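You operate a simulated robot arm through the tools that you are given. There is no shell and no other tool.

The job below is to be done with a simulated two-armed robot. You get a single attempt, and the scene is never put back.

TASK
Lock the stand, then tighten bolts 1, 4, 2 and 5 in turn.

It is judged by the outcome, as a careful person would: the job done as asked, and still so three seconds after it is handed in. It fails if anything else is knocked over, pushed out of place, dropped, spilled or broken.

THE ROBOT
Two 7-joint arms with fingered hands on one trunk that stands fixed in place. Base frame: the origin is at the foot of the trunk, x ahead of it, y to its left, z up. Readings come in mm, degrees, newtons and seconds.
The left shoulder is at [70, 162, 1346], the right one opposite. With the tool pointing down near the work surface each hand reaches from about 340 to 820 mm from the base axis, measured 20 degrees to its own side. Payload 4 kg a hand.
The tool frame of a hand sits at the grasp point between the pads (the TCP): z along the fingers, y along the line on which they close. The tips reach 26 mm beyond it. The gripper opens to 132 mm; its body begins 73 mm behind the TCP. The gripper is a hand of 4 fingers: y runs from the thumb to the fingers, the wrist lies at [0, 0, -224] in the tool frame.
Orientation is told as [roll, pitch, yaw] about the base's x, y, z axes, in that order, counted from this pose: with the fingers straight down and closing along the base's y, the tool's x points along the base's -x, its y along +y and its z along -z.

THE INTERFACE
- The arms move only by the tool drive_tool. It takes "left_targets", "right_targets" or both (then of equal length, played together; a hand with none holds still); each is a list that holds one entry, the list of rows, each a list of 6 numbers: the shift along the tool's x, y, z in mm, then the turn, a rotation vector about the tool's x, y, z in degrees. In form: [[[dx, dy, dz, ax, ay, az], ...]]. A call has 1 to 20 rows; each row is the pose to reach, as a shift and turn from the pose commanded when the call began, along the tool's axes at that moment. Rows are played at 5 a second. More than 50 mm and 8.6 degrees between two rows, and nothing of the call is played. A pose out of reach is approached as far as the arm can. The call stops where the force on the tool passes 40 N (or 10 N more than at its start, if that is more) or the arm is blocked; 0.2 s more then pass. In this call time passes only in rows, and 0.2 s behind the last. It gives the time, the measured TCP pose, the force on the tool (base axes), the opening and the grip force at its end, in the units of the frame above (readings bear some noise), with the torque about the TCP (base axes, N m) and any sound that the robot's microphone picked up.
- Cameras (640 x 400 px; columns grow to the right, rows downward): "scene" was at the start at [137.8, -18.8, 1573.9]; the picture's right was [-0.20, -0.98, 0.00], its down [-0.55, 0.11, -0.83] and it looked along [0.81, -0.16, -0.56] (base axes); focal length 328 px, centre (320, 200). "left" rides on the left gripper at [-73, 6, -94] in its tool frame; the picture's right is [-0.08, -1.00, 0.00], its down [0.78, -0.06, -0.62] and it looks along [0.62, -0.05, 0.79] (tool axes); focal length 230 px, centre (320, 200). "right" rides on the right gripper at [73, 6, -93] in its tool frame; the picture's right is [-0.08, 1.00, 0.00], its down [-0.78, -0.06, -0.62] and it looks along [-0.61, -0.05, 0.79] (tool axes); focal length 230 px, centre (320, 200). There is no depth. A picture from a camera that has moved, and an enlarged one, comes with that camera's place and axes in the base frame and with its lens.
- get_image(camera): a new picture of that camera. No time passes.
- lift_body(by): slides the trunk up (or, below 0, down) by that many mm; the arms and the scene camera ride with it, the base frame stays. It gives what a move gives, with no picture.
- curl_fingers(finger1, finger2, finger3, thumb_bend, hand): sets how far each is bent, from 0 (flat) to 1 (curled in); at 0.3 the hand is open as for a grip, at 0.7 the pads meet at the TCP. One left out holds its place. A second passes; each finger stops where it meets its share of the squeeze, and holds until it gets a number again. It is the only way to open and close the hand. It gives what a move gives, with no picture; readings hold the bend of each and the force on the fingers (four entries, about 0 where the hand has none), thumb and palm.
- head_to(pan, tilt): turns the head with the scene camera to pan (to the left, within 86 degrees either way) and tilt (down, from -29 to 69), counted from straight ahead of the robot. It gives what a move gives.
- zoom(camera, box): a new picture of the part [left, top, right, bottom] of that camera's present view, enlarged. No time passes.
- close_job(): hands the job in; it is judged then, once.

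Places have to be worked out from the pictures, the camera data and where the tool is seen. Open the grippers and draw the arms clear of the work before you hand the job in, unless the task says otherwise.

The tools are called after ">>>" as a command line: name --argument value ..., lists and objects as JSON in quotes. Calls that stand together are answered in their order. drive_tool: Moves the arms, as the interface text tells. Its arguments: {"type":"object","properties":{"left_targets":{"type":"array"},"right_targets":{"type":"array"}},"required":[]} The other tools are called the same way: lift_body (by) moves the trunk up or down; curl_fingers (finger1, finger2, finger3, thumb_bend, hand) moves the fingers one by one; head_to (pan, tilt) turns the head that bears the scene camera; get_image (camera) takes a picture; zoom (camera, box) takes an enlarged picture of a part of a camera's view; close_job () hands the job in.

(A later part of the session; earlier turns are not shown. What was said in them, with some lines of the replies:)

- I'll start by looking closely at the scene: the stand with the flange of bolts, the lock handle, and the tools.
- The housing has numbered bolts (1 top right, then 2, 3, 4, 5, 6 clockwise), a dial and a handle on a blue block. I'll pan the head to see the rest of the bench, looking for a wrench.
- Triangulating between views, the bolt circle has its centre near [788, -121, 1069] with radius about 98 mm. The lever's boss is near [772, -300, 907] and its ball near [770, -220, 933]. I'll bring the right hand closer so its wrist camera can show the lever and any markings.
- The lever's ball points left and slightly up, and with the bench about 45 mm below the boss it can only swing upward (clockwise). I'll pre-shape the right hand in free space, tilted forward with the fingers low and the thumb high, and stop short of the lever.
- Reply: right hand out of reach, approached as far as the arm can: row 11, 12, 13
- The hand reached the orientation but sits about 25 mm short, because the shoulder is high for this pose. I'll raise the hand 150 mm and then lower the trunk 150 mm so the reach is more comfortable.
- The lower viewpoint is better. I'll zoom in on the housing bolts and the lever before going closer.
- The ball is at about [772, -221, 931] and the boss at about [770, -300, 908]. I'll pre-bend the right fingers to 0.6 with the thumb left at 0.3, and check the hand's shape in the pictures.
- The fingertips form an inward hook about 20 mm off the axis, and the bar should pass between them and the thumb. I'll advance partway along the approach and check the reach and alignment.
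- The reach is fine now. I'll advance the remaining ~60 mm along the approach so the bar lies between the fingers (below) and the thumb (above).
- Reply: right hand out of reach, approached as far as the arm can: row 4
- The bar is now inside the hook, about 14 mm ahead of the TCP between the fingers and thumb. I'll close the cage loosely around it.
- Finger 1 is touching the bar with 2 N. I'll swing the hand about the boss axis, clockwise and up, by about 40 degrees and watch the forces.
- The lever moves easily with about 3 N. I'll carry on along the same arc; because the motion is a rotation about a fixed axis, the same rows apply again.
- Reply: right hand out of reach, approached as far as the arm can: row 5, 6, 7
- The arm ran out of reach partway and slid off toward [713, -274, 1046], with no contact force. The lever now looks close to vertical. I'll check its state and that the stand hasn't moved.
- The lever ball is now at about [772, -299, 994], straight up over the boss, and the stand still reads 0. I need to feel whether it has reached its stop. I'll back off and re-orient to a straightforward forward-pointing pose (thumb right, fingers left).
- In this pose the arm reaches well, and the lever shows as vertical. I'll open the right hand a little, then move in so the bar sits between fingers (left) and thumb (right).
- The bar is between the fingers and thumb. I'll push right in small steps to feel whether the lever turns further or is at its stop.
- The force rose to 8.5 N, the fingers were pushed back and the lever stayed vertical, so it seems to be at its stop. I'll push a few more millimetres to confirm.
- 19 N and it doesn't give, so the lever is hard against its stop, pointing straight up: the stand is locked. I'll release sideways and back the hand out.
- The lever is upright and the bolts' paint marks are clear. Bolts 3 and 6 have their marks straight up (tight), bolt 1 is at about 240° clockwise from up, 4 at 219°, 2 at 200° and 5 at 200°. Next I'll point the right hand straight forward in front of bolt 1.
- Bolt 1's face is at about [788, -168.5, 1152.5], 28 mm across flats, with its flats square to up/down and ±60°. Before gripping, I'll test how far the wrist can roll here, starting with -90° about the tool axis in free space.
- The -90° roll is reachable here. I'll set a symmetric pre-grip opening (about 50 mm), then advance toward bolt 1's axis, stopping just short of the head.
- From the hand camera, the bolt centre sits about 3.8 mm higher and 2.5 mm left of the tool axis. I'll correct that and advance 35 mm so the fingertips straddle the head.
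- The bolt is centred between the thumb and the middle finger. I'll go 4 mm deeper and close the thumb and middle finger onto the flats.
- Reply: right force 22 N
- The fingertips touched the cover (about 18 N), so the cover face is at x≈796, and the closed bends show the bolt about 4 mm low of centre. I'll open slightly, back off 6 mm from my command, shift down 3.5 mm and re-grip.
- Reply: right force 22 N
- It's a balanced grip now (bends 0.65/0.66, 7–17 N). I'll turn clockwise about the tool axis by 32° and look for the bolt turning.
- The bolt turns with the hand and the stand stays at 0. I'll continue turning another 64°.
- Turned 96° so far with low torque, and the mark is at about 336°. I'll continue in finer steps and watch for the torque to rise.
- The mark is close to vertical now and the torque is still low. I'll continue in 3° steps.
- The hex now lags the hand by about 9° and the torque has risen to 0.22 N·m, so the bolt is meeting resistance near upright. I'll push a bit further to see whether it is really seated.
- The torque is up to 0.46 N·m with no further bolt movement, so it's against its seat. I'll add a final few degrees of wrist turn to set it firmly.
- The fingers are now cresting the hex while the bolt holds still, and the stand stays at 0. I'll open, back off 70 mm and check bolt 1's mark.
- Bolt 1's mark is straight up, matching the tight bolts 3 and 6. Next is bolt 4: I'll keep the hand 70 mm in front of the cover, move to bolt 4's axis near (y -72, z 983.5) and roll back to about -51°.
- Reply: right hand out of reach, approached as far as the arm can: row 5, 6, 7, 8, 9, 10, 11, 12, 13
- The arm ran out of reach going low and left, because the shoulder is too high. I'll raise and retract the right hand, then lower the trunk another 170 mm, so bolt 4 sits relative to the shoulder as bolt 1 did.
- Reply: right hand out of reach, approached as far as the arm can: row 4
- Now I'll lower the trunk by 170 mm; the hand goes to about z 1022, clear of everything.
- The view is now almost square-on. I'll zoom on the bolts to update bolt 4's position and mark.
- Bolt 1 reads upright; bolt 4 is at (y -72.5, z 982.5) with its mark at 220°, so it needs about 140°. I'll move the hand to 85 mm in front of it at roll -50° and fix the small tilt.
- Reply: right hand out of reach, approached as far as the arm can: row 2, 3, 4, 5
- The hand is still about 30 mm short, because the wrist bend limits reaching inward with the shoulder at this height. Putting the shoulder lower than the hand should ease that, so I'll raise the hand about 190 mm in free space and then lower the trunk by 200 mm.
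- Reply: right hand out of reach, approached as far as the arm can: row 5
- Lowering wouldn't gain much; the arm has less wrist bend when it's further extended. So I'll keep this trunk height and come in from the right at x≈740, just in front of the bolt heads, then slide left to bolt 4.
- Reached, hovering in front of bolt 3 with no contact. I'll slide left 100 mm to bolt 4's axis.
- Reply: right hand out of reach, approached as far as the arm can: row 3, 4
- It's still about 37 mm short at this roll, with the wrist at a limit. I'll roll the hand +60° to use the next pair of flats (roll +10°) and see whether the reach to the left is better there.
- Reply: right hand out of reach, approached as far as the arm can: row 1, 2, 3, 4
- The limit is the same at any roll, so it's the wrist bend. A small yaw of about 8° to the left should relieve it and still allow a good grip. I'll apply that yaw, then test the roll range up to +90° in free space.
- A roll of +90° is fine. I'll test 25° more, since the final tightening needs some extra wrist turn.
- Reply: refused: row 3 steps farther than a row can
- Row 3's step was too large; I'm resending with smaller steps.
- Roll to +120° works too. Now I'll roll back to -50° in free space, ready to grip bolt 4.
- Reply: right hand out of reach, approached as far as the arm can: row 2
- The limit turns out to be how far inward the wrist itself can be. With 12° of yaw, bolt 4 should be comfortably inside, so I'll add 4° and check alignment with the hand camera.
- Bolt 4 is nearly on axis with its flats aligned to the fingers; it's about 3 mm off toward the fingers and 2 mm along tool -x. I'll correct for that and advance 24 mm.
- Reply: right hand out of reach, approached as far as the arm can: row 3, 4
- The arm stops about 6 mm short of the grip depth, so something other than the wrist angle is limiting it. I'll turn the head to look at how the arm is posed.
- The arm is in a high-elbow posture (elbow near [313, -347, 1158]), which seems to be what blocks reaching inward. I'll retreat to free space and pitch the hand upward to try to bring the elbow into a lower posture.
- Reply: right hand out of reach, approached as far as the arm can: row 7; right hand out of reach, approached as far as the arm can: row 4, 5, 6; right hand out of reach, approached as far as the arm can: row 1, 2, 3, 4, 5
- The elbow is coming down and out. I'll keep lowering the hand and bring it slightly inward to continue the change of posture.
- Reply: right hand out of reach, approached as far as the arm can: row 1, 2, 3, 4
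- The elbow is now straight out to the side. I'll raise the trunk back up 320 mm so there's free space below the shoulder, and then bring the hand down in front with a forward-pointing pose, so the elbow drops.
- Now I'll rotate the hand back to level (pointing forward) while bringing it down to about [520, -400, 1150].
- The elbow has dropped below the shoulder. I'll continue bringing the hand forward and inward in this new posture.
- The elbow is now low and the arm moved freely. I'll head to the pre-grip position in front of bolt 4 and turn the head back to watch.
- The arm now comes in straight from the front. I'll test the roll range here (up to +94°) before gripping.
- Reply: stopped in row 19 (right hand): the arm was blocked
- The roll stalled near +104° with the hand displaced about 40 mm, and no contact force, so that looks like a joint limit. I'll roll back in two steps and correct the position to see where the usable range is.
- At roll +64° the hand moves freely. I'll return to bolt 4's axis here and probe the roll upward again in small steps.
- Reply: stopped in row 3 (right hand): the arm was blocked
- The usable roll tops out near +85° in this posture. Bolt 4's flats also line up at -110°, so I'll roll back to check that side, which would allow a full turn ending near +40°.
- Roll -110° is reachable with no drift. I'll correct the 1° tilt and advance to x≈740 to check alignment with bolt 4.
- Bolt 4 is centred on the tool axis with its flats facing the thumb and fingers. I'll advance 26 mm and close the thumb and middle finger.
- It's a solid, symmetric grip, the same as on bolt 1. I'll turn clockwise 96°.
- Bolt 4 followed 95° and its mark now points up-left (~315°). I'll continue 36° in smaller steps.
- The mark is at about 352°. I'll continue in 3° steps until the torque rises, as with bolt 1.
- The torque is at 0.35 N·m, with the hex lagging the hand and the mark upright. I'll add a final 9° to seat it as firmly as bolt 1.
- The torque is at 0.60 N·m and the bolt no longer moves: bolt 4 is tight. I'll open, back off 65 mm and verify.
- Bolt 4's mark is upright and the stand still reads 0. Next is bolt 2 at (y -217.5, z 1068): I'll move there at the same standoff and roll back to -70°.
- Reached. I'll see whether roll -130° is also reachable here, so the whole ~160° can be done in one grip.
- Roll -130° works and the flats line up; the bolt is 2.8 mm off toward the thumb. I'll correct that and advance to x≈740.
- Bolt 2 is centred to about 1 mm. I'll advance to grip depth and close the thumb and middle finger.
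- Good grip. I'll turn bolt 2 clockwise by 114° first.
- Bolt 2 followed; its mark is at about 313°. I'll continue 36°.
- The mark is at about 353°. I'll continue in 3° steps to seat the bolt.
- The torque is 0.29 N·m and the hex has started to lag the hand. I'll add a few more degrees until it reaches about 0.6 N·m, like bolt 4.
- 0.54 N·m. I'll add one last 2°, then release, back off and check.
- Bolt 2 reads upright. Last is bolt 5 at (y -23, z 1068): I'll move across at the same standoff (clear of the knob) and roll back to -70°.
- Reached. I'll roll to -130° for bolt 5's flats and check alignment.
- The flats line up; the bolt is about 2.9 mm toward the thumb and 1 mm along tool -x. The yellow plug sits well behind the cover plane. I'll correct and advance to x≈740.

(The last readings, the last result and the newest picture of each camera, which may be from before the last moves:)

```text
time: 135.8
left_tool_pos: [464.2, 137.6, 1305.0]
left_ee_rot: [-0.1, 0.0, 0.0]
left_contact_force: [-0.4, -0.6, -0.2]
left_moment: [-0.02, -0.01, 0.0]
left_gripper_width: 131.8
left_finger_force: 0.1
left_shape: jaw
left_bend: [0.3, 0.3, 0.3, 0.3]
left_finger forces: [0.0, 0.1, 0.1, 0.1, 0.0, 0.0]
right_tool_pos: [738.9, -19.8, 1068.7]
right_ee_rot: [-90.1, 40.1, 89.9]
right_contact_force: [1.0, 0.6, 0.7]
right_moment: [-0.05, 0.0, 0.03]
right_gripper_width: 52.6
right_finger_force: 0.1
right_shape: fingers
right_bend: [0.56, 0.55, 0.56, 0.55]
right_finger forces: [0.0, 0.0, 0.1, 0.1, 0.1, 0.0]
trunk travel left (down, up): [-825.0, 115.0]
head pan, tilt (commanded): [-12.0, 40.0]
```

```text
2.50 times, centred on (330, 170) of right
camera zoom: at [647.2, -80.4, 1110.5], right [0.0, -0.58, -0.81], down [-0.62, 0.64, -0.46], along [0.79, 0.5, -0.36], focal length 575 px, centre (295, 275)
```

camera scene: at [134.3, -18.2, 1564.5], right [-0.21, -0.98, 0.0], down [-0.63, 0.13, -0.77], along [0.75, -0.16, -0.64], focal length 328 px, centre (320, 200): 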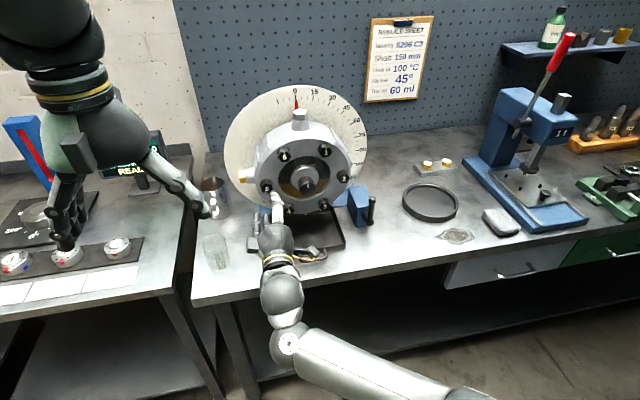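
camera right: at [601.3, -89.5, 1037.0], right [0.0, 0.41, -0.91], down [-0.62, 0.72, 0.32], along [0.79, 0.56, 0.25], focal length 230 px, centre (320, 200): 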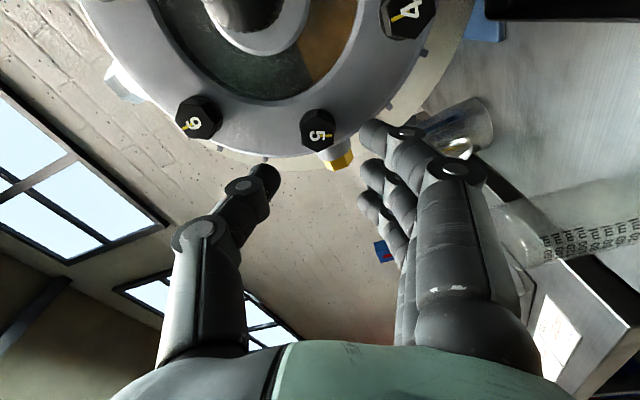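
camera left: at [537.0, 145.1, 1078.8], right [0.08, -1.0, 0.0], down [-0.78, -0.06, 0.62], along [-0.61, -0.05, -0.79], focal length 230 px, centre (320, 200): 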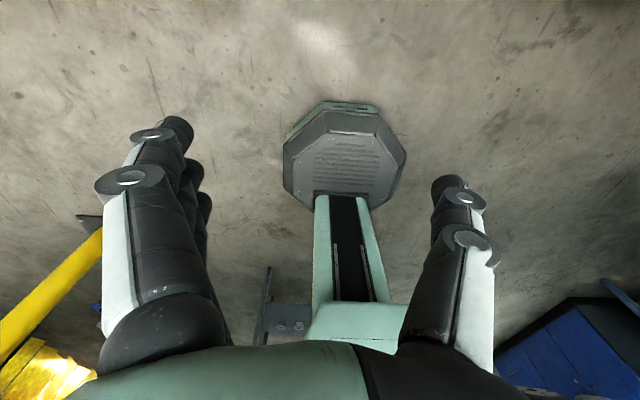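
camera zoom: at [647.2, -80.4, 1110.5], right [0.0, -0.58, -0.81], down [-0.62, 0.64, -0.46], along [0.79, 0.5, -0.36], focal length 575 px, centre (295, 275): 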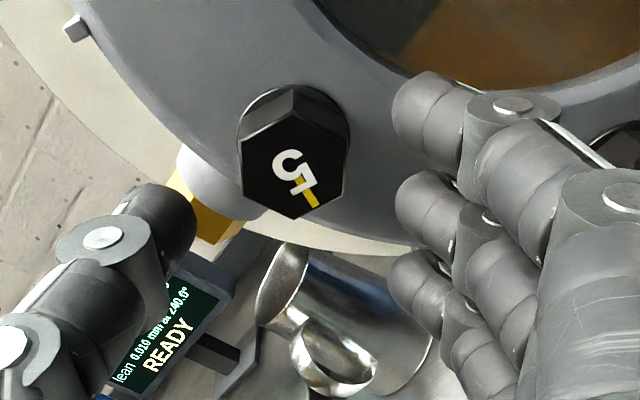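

Bolt 5 is right on the tool axis. I'll advance to grip depth and close.

>>> drive_tool --right_targets '[[[0, 0, 9, 0, 0, 0], [0, 0, 18, 0, 0, 0], [0, 0, 23, 0, 0, 0], [0, 0, 26, 0, 0, 0]]]'

>>> curl_fingers --hand "right" --finger2 0.75 --thumb_bend 0.75

>>> zoom --camera "right" --box '[230, 90, 430, 250]'

```text
time: 136.8
left_tool_pos: [465.0, 138.4, 1304.6]
left_ee_rot: [0.0, 0.0, -0.1]
left_contact_force: [-0.5, -0.1, -0.1]
left_moment: [-0.01, 0.02, 0.02]
left_gripper_width: 131.7
left_finger_force: 0.1
left_shape: jaw
left_bend: [0.3, 0.3, 0.3, 0.3]
left_finger forces: [0.0, 0.0, 0.0, 0.0, 0.0, 0.0]
right_tool_pos: [765.5, -20.5, 1068.9]
right_ee_rot: [-90.0, 40.2, 89.9]
right_contact_force: [0.4, 0.0, 0.0]
right_moment: [0.0, -0.03, 0.01]
right_gripper_width: 52.8
right_finger_force: 0.0
right_shape: fingers
right_bend: [0.56, 0.55, 0.56, 0.55]
right_finger forces: [0.0, 0.0, 0.0, 0.0, 0.0, 0.1]
trunk travel left (down, up): [-825.0, 115.0]
head pan, tilt (commanded): [-12.0, 40.0]
```

```text
time: 137.8
left_tool_pos: [465.2, 137.5, 1304.5]
left_ee_rot: [0.0, -0.1, 0.0]
left_contact_force: [0.7, 0.2, -0.9]
left_moment: [-0.01, 0.01, 0.0]
left_gripper_width: 132.0
left_finger_force: 0.0
left_shape: jaw
left_bend: [0.3, 0.3, 0.3, 0.3]
left_finger forces: [0.0, 0.0, 0.0, 0.1, 0.1, 0.0]
right_tool_pos: [767.1, -20.2, 1069.7]
right_ee_rot: [-90.2, 40.0, 89.9]
right_contact_force: [5.7, 3.1, 3.9]
right_moment: [-0.03, -0.04, 0.05]
right_gripper_width: 40.2
right_finger_force: 11.9
right_shape: fingers
right_bend: [0.56, 0.63, 0.56, 0.67]
right_finger forces: [0.0, 9.1, 0.1, 0.1, 14.5, 0.0]
trunk travel left (down, up): [-825.0, 115.0]
head pan, tilt (commanded): [-12.0, 40.0]
```

```text
2.50 times, centred on (330, 170) of right
camera zoom: at [673.5, -79.5, 1110.9], right [0.0, -0.58, -0.81], down [-0.62, 0.64, -0.46], along [0.79, 0.5, -0.36], focal length 575 px, centre (295, 275)
```

zoom: 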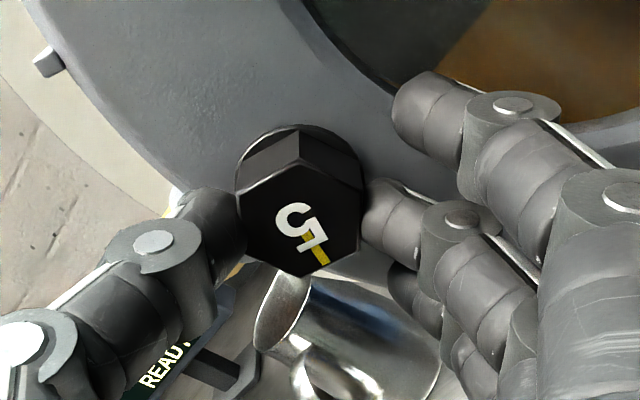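

Good grip on bolt 5. I'll turn it clockwise 113°.

>>> drive_tool --right_targets '[[[0, 0, 0, 0, 0, 5], [0, 0, 0, 0, 0, 11], [0, 0, 0, 0, 0, 17], [0, 0, 0, 0, 0, 23], [0, 0, 0, 0, 0, 29], [0, 0, 0, 0, 0, 35], [0, 0, 0, 0, 0, 41], [0, 0, 0, 0, 0, 47], [0, 0, 0, 0, 0, 53], [0, 0, 0, 0, 0, 59], [0, 0, 0, 0, 0, 65], [0, 0, 0, 0, 0, 71], [0, 0, 0, 0, 0, 77], [0, 0, 0, 0, 0, 83], [0, 0, 0, 0, 0, 89], [0, 0, 0, 0, 0, 95], [0, 0, 0, 0, 0, 101], [0, 0, 0, 0, 0, 107], [0, 0, 0, 0, 0, 113]]]'

>>> zoom --camera "right" --box '[230, 90, 430, 250]'

>>> zoom --camera "scene" --box '[220, 90, 380, 250]'

```text
time: 141.8
left_tool_pos: [465.2, 137.0, 1305.5]
left_ee_rot: [-0.1, -0.1, 0.0]
left_contact_force: [-0.4, 0.4, 0.7]
left_moment: [0.02, 0.0, 0.05]
left_gripper_width: 131.8
left_finger_force: 0.1
left_shape: jaw
left_bend: [0.3, 0.3, 0.3, 0.3]
left_finger forces: [0.0, 0.0, 0.0, 0.0, 0.0, 0.0]
right_tool_pos: [764.9, -20.8, 1070.3]
right_ee_rot: [-90.5, -73.0, 90.3]
right_contact_force: [10.9, -3.9, 13.9]
right_moment: [-0.03, -0.25, -0.01]
right_gripper_width: 41.9
right_finger_force: 11.1
right_shape: fingers
right_bend: [0.56, 0.64, 0.56, 0.66]
right_finger forces: [0.0, 7.8, 0.0, 0.0, 14.7, 0.0]
trunk travel left (down, up): [-825.0, 115.0]
head pan, tilt (commanded): [-12.0, 40.0]
```

```text
2.50 times, centred on (330, 170) of right
camera zoom: at [672.6, -37.4, 997.5], right [0.0, 0.98, -0.22], down [-0.62, 0.17, 0.77], along [0.79, 0.13, 0.6], focal length 575 px, centre (295, 275)
```

zoom: 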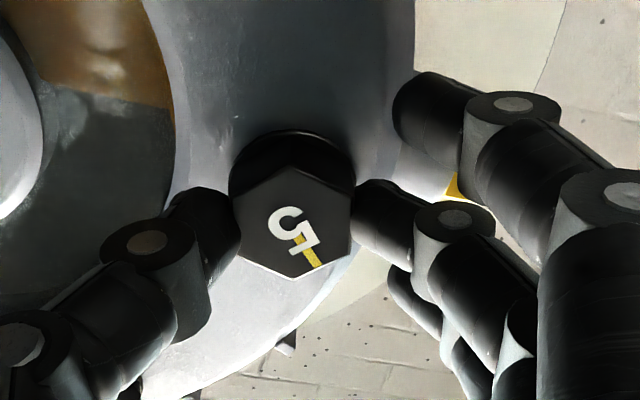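

```text
2.50 times, centred on (300, 170) of scene
camera zoom: at [133.9, -19.5, 1564.5], right [-0.21, -0.98, 0.0], down [-0.63, 0.13, -0.77], along [0.75, -0.16, -0.64], focal length 820 px, centre (370, 275)
```

zoom: 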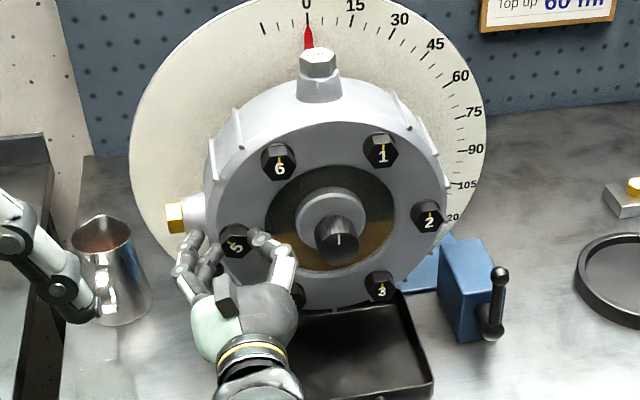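

Bolt 5 is turning with the hand and its mark is up-left. I'll continue 36°.

>>> drive_tool --right_targets '[[[0, 0, 0, 0, 0, 5], [0, 0, 0, 0, 0, 10], [0, 0, 0, 0, 0, 15], [0, 0, 0, 0, 0, 20], [0, 0, 0, 0, 0, 25], [0, 0, 0, 0, 0, 30], [0, 0, 0, 0, 0, 36]]]'

>>> zoom --camera "right" --box '[230, 90, 430, 250]'

>>> zoom --camera "scene" --box '[240, 160, 310, 210]'

```text
time: 143.3
left_tool_pos: [464.3, 135.6, 1305.0]
left_ee_rot: [0.1, 0.0, -0.1]
left_contact_force: [-0.3, -1.1, -0.6]
left_moment: [-0.01, 0.02, 0.02]
left_gripper_width: 131.6
left_finger_force: 0.1
left_shape: jaw
left_bend: [0.3, 0.3, 0.3, 0.3]
left_finger forces: [0.0, 0.0, 0.1, 0.0, 0.0, 0.0]
right_tool_pos: [763.7, -21.7, 1069.5]
right_ee_rot: [90.1, -71.0, -90.3]
right_contact_force: [7.8, -9.0, 9.2]
right_moment: [-0.07, -0.2, -0.14]
right_gripper_width: 40.9
right_finger_force: 11.3
right_shape: fingers
right_bend: [0.56, 0.64, 0.56, 0.67]
right_finger forces: [0.0, 9.0, 0.0, 0.0, 13.4, 0.0]
trunk travel left (down, up): [-825.0, 115.0]
head pan, tilt (commanded): [-12.0, 40.0]
```

```text
2.50 times, centred on (330, 170) of right
camera zoom: at [672.3, 6.9, 1001.4], right [0.0, 0.92, 0.4], down [-0.62, -0.31, 0.72], along [0.79, -0.25, 0.57], focal length 575 px, centre (295, 275)
```

zoom: 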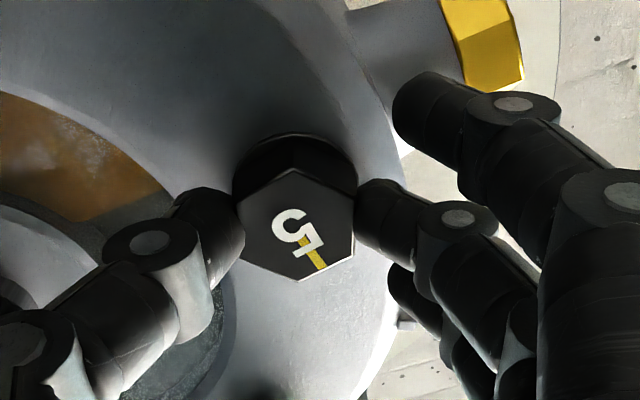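

```text
8.00 times, centred on (275, 185) of scene
camera zoom: at [133.8, -20.8, 1564.5], right [-0.21, -0.98, 0.0], down [-0.63, 0.13, -0.77], along [0.75, -0.16, -0.64], focal length 2623 px, centre (680, 320)
```

zoom: 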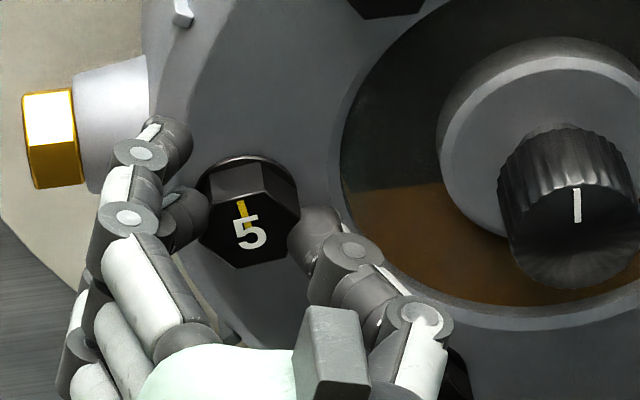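

The mark is at about 350°. I'll continue in 3° steps and watch the torque.

>>> drive_tool --right_targets '[[[0, 0, 0, 0, 0, 3], [0, 0, 0, 0, 0, 6], [0, 0, 0, 0, 0, 9], [0, 0, 0, 0, 0, 12], [0, 0, 0, 0, 0, 15], [0, 0, 0, 0, 0, 18]]]'

>>> zoom --camera "right" --box '[230, 90, 430, 250]'

>>> zoom --camera "scene" --box '[240, 160, 310, 210]'

```text
time: 144.8
left_tool_pos: [463.7, 136.4, 1305.6]
left_ee_rot: [0.2, 0.0, 0.1]
left_contact_force: [0.0, -0.2, -0.6]
left_moment: [0.04, 0.02, -0.02]
left_gripper_width: 131.8
left_finger_force: 0.0
left_shape: jaw
left_bend: [0.3, 0.3, 0.3, 0.3]
left_finger forces: [0.0, 0.0, 0.0, 0.0, 0.0, 0.0]
right_tool_pos: [765.0, -22.8, 1068.3]
right_ee_rot: [90.0, -52.8, -90.1]
right_contact_force: [4.3, -10.4, 3.7]
right_moment: [-0.29, -0.03, -0.19]
right_gripper_width: 40.7
right_finger_force: 12.8
right_shape: fingers
right_bend: [0.56, 0.64, 0.56, 0.67]
right_finger forces: [0.1, 9.6, 0.0, 0.0, 16.3, 0.0]
trunk travel left (down, up): [-825.0, 115.0]
head pan, tilt (commanded): [-12.0, 40.0]
```

```text
2.50 times, centred on (330, 170) of right
camera zoom: at [672.1, 26.3, 1012.7], right [0.0, 0.75, 0.66], down [-0.62, -0.52, 0.59], along [0.79, -0.41, 0.46], focal length 575 px, centre (295, 275)
```

zoom: 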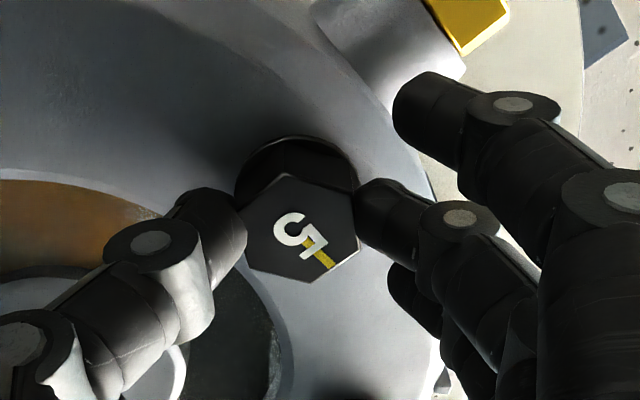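

```text
8.00 times, centred on (275, 185) of scene
camera zoom: at [134.2, -21.3, 1564.4], right [-0.21, -0.98, 0.0], down [-0.63, 0.14, -0.77], along [0.75, -0.16, -0.64], focal length 2623 px, centre (680, 320)
```

zoom: 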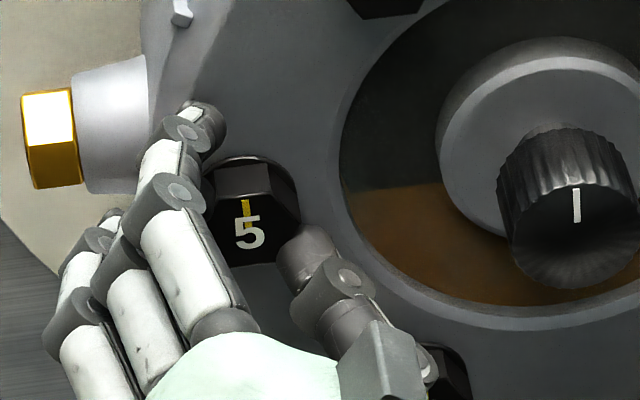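

The mark is upright and the torque is at 0.29 N·m with the hex lagging. I'll add the final few degrees to seat it to about 0.6 N·m.

>>> drive_tool --right_targets '[[[0, 0, 0, 0, 0, 3], [0, 0, 0, 0, 0, 6], [0, 0, 0, 0, 0, 9]]]'

>>> zoom --camera "right" --box '[230, 90, 430, 250]'

```text
time: 145.6
left_tool_pos: [465.6, 136.9, 1304.8]
left_ee_rot: [0.1, 0.0, 0.1]
left_contact_force: [-0.2, -0.6, -0.2]
left_moment: [0.01, -0.02, 0.04]
left_gripper_width: 131.8
left_finger_force: 0.1
left_shape: jaw
left_bend: [0.3, 0.3, 0.3, 0.3]
left_finger forces: [0.1, 0.0, 0.0, 0.1, 0.0, 0.0]
right_tool_pos: [765.2, -21.2, 1068.7]
right_ee_rot: [90.0, -44.0, -90.1]
right_contact_force: [0.3, -9.7, 1.4]
right_moment: [-0.52, 0.0, -0.17]
right_gripper_width: 40.5
right_finger_force: 17.5
right_shape: fingers
right_bend: [0.56, 0.64, 0.56, 0.67]
right_finger forces: [0.0, 13.3, 0.0, 0.0, 21.1, 0.0]
trunk travel left (down, up): [-825.0, 115.0]
head pan, tilt (commanded): [-12.0, 40.0]
```

```text
2.50 times, centred on (330, 170) of right
camera zoom: at [672.3, 34.3, 1021.0], right [0.0, 0.64, 0.77], down [-0.62, -0.61, 0.5], along [0.79, -0.48, 0.39], focal length 575 px, centre (295, 275)
```

zoom: 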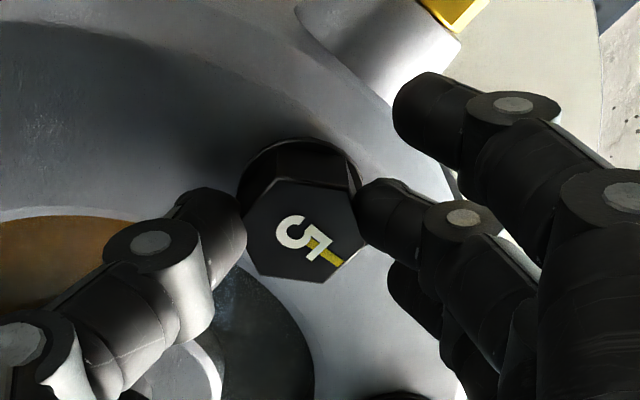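

0.52 N·m. I'll add a final 3°, then release and back off 70 mm to check all the bolts.

>>> drive_tool --right_targets '[[[0, 0, 0, 0, 0, 3]]]'

>>> curl_fingers --hand "right" --finger2 0.55 --thumb_bend 0.55

>>> drive_tool --right_targets '[[[0, 0, -12, 0, 0, 0], [0, 0, -30, 0, 0, 0], [0, 0, -50, 0, 0, 0], [0, 0, -75, 0, 0, 0], [0, 0, -110, 0, 0, 0], [0, 0, -150, 0, 0, 0]]]'

>>> zoom --camera "scene" --box '[220, 90, 380, 250]'

>>> get_image --camera "right"

```text
time: 145.9
left_tool_pos: [464.3, 137.0, 1304.7]
left_ee_rot: [0.0, -0.1, 0.0]
left_contact_force: [-0.9, -0.5, 0.2]
left_moment: [0.0, 0.03, 0.03]
left_gripper_width: 132.0
left_finger_force: 0.1
left_shape: jaw
left_bend: [0.3, 0.3, 0.3, 0.3]
left_finger forces: [0.0, 0.1, 0.1, 0.0, 0.0, 0.0]
right_tool_pos: [766.4, -24.0, 1069.0]
right_ee_rot: [90.1, -41.3, -90.2]
right_contact_force: [-1.6, -7.7, -1.3]
right_moment: [-0.64, 0.05, -0.08]
right_gripper_width: 40.5
right_finger_force: 18.3
right_shape: fingers
right_bend: [0.56, 0.64, 0.56, 0.67]
right_finger forces: [0.0, 15.0, 0.1, 0.0, 21.6, 0.1]
trunk travel left (down, up): [-825.0, 115.0]
head pan, tilt (commanded): [-12.0, 40.0]
```

```text
time: 146.9
left_tool_pos: [463.7, 138.5, 1305.7]
left_ee_rot: [0.0, 0.1, 0.0]
left_contact_force: [1.1, 0.0, 0.7]
left_moment: [0.0, -0.02, -0.02]
left_gripper_width: 131.7
left_finger_force: 0.0
left_shape: jaw
left_bend: [0.3, 0.3, 0.3, 0.3]
left_finger forces: [0.0, 0.1, 0.0, 0.0, 0.0, 0.0]
right_tool_pos: [765.9, -23.2, 1068.8]
right_ee_rot: [90.2, -41.4, -90.4]
right_contact_force: [-0.3, 0.2, 0.4]
right_moment: [0.02, 0.02, 0.01]
right_gripper_width: 52.7
right_finger_force: 0.1
right_shape: fingers
right_bend: [0.56, 0.55, 0.56, 0.55]
right_finger forces: [0.1, 0.0, 0.1, 0.1, 0.1, 0.1]
trunk travel left (down, up): [-825.0, 115.0]
head pan, tilt (commanded): [-12.0, 40.0]
```

```text
time: 148.3
left_tool_pos: [462.2, 137.4, 1306.0]
left_ee_rot: [0.0, -0.1, 0.0]
left_contact_force: [0.2, 0.2, 0.1]
left_moment: [-0.01, -0.02, 0.02]
left_gripper_width: 131.8
left_finger_force: 0.1
left_shape: jaw
left_bend: [0.3, 0.3, 0.3, 0.3]
left_finger forces: [0.0, 0.0, 0.0, 0.0, 0.0, 0.0]
right_tool_pos: [613.3, -17.5, 1070.4]
right_ee_rot: [90.1, -41.1, -90.3]
right_contact_force: [0.3, -0.2, 0.3]
right_moment: [0.02, 0.02, 0.03]
right_gripper_width: 52.7
right_finger_force: 0.1
right_shape: fingers
right_bend: [0.56, 0.55, 0.56, 0.55]
right_finger forces: [0.0, 0.0, 0.0, 0.0, 0.1, 0.0]
trunk travel left (down, up): [-825.0, 115.0]
head pan, tilt (commanded): [-12.0, 40.0]
```

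```text
2.50 times, centred on (300, 170) of scene
camera zoom: at [131.7, -18.8, 1564.7], right [-0.21, -0.98, 0.0], down [-0.63, 0.13, -0.77], along [0.75, -0.16, -0.64], focal length 820 px, centre (370, 275)
```

zoom: 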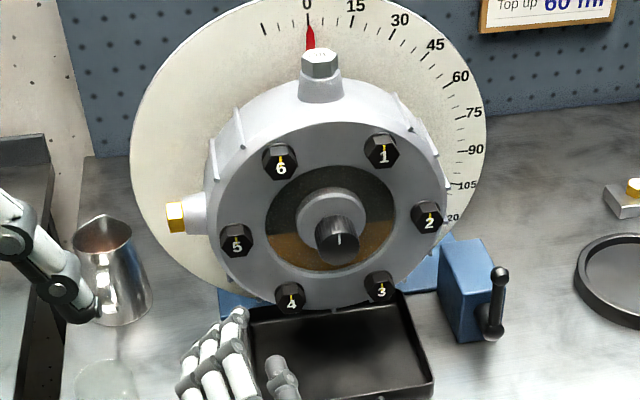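

```text
taken
camera right: at [520.6, 39.7, 1026.6], right [0.0, 0.6, 0.8], down [-0.62, -0.63, 0.47], along [0.79, -0.5, 0.37], focal length 230 px, centre (320, 200)
```

right: 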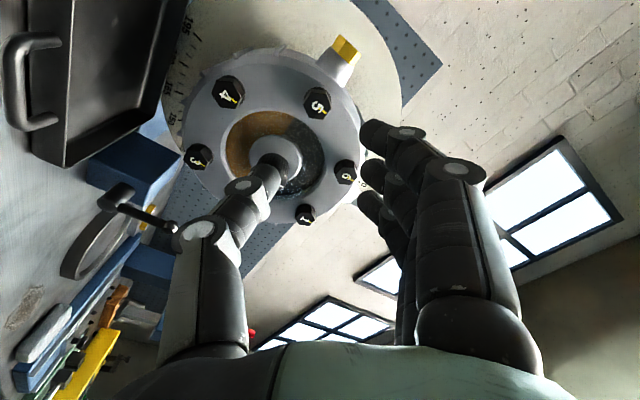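

All six marks look upright. I'll zoom in to compare bolts 1, 2, 4 and 5 with the untouched 3 and 6, and re-check the lever.

>>> zoom --camera "scene" --box '[255, 135, 345, 195]'

>>> zoom --camera "scene" --box '[250, 165, 340, 225]'

>>> zoom --camera "scene" --box '[310, 160, 390, 235]'

```text
6.67 times, centred on (300, 165) of scene
camera zoom: at [131.7, -18.8, 1564.7], right [-0.21, -0.98, 0.0], down [-0.63, 0.13, -0.77], along [0.75, -0.16, -0.64], focal length 2186 px, centre (453, 433)
```

zoom: 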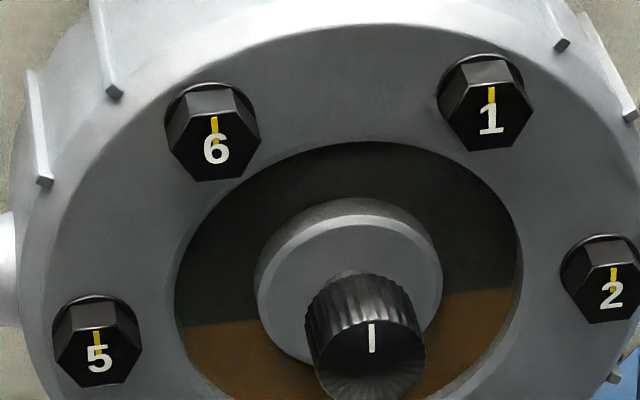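

```text
6.67 times, centred on (295, 195) of scene
camera zoom: at [131.7, -18.8, 1564.7], right [-0.21, -0.98, 0.0], down [-0.63, 0.13, -0.77], along [0.75, -0.16, -0.64], focal length 2186 px, centre (487, 233)
```

zoom: 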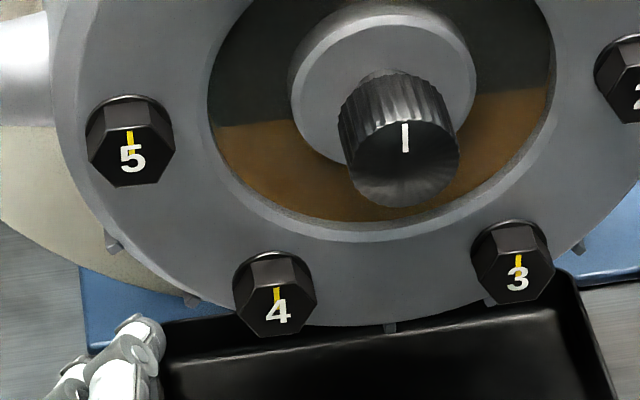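

```text
5.33 times, centred on (350, 198) of scene
camera zoom: at [131.7, -18.8, 1564.7], right [-0.21, -0.98, 0.0], down [-0.63, 0.13, -0.77], along [0.75, -0.16, -0.64], focal length 1749 px, centre (160, 213)
```

zoom: 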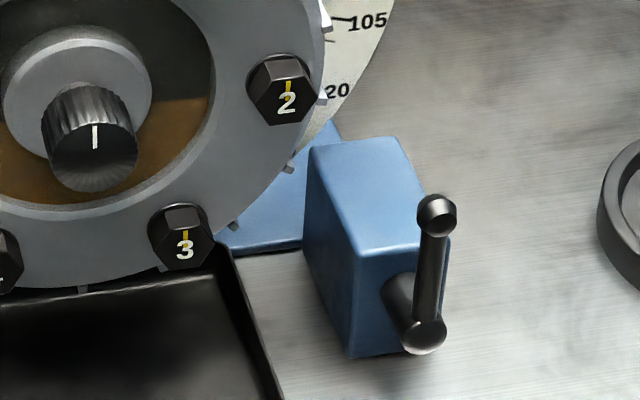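

All marks are upright, matching bolts 3 and 6; the dial is at 0 and the lever is vertical against its stop. I'll draw the right arm clear to its own side and open the hand.

>>> drive_tool --right_targets '[[[0, 0, -25, 0, 0, 0], [-35, -20, -45, 0, 0, 0], [-71, -40, -65, 0, 0, 0], [-106, -60, -80, 0, 0, 0], [-142, -80, -90, 0, 0, 0], [-177, -101, -90, 0, 0, 0]]]'

>>> curl_fingers --hand "right" --finger1 0.3 --finger2 0.3 --finger3 0.3 --thumb_bend 0.3

>>> get_image --camera "scene"

```text
time: 149.8
left_tool_pos: [464.7, 135.9, 1305.2]
left_ee_rot: [0.1, 0.0, 0.0]
left_contact_force: [-0.1, 0.4, 0.0]
left_moment: [0.0, -0.04, -0.02]
left_gripper_width: 131.7
left_finger_force: 0.0
left_shape: jaw
left_bend: [0.3, 0.3, 0.3, 0.3]
left_finger forces: [0.1, 0.1, 0.1, 0.0, 0.0, 0.0]
right_tool_pos: [524.5, -218.0, 1109.4]
right_ee_rot: [90.1, -41.1, -90.1]
right_contact_force: [0.7, 0.6, 0.4]
right_moment: [-0.02, -0.03, 0.0]
right_gripper_width: 52.7
right_finger_force: 0.0
right_shape: fingers
right_bend: [0.56, 0.55, 0.56, 0.55]
right_finger forces: [0.1, 0.0, 0.0, 0.0, 0.1, 0.0]
trunk travel left (down, up): [-825.0, 115.0]
head pan, tilt (commanded): [-12.0, 40.0]
```

```text
time: 150.8
left_tool_pos: [463.4, 138.0, 1305.7]
left_ee_rot: [-0.1, 0.0, 0.0]
left_contact_force: [-0.7, -0.6, -0.1]
left_moment: [0.0, 0.0, -0.03]
left_gripper_width: 131.9
left_finger_force: 0.1
left_shape: jaw
left_bend: [0.3, 0.3, 0.3, 0.3]
left_finger forces: [0.0, 0.0, 0.0, 0.0, 0.0, 0.0]
right_tool_pos: [524.1, -216.5, 1109.0]
right_ee_rot: [90.1, -41.1, -90.1]
right_contact_force: [-0.5, -0.2, 0.2]
right_moment: [0.02, 0.01, -0.01]
right_gripper_width: 135.8
right_finger_force: 0.1
right_shape: fingers
right_bend: [0.3, 0.3, 0.3, 0.3]
right_finger forces: [0.1, 0.1, 0.2, 0.1, 0.0, 0.1]
trunk travel left (down, up): [-825.0, 115.0]
head pan, tilt (commanded): [-12.0, 40.0]
```

```text
taken
camera scene: at [134.0, -19.0, 1564.5], right [-0.21, -0.98, 0.0], down [-0.63, 0.13, -0.77], along [0.75, -0.16, -0.64], focal length 328 px, centre (320, 200)
```

scene: 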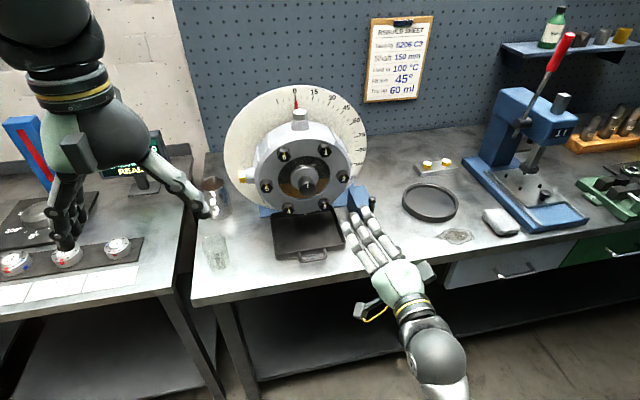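

Both hands are open and clear. The stand is locked, bolts 1, 4, 2 and 5 are seated with marks upright, and everything else on the bench is in place. I'm handing the job in.

>>> close_job

```text
The job is handed in.
```

The stand is locked, and bolts 1, 4, 2 and 5 are tightened in that order; the job has been handed in.

- **Stand:** I swung the lever from its side position to straight up, where it met a hard stop; a 19 N push didn't move it further. There was no lock marking to confirm it, but the dial stayed at 0 while all four bolts were turned.
- **Bolts:** I turned each one clockwise until it stopped. All four yellow marks now point straight up, matching bolts 3 and 6, which I left alone. The highest torque I read was about 0.46 N·m on bolt 1, before the fingers slipped round the hex, and 0.60–0.64 N·m on bolts 4, 2 and 5.
- **Contact with the cover:** while setting up on bolt 1, the fingertips pressed against the cover at about 22 N. I backed off and saw no sign of damage.

In the last picture nothing else on the bench looks disturbed. Both hands are open and clear of the work.
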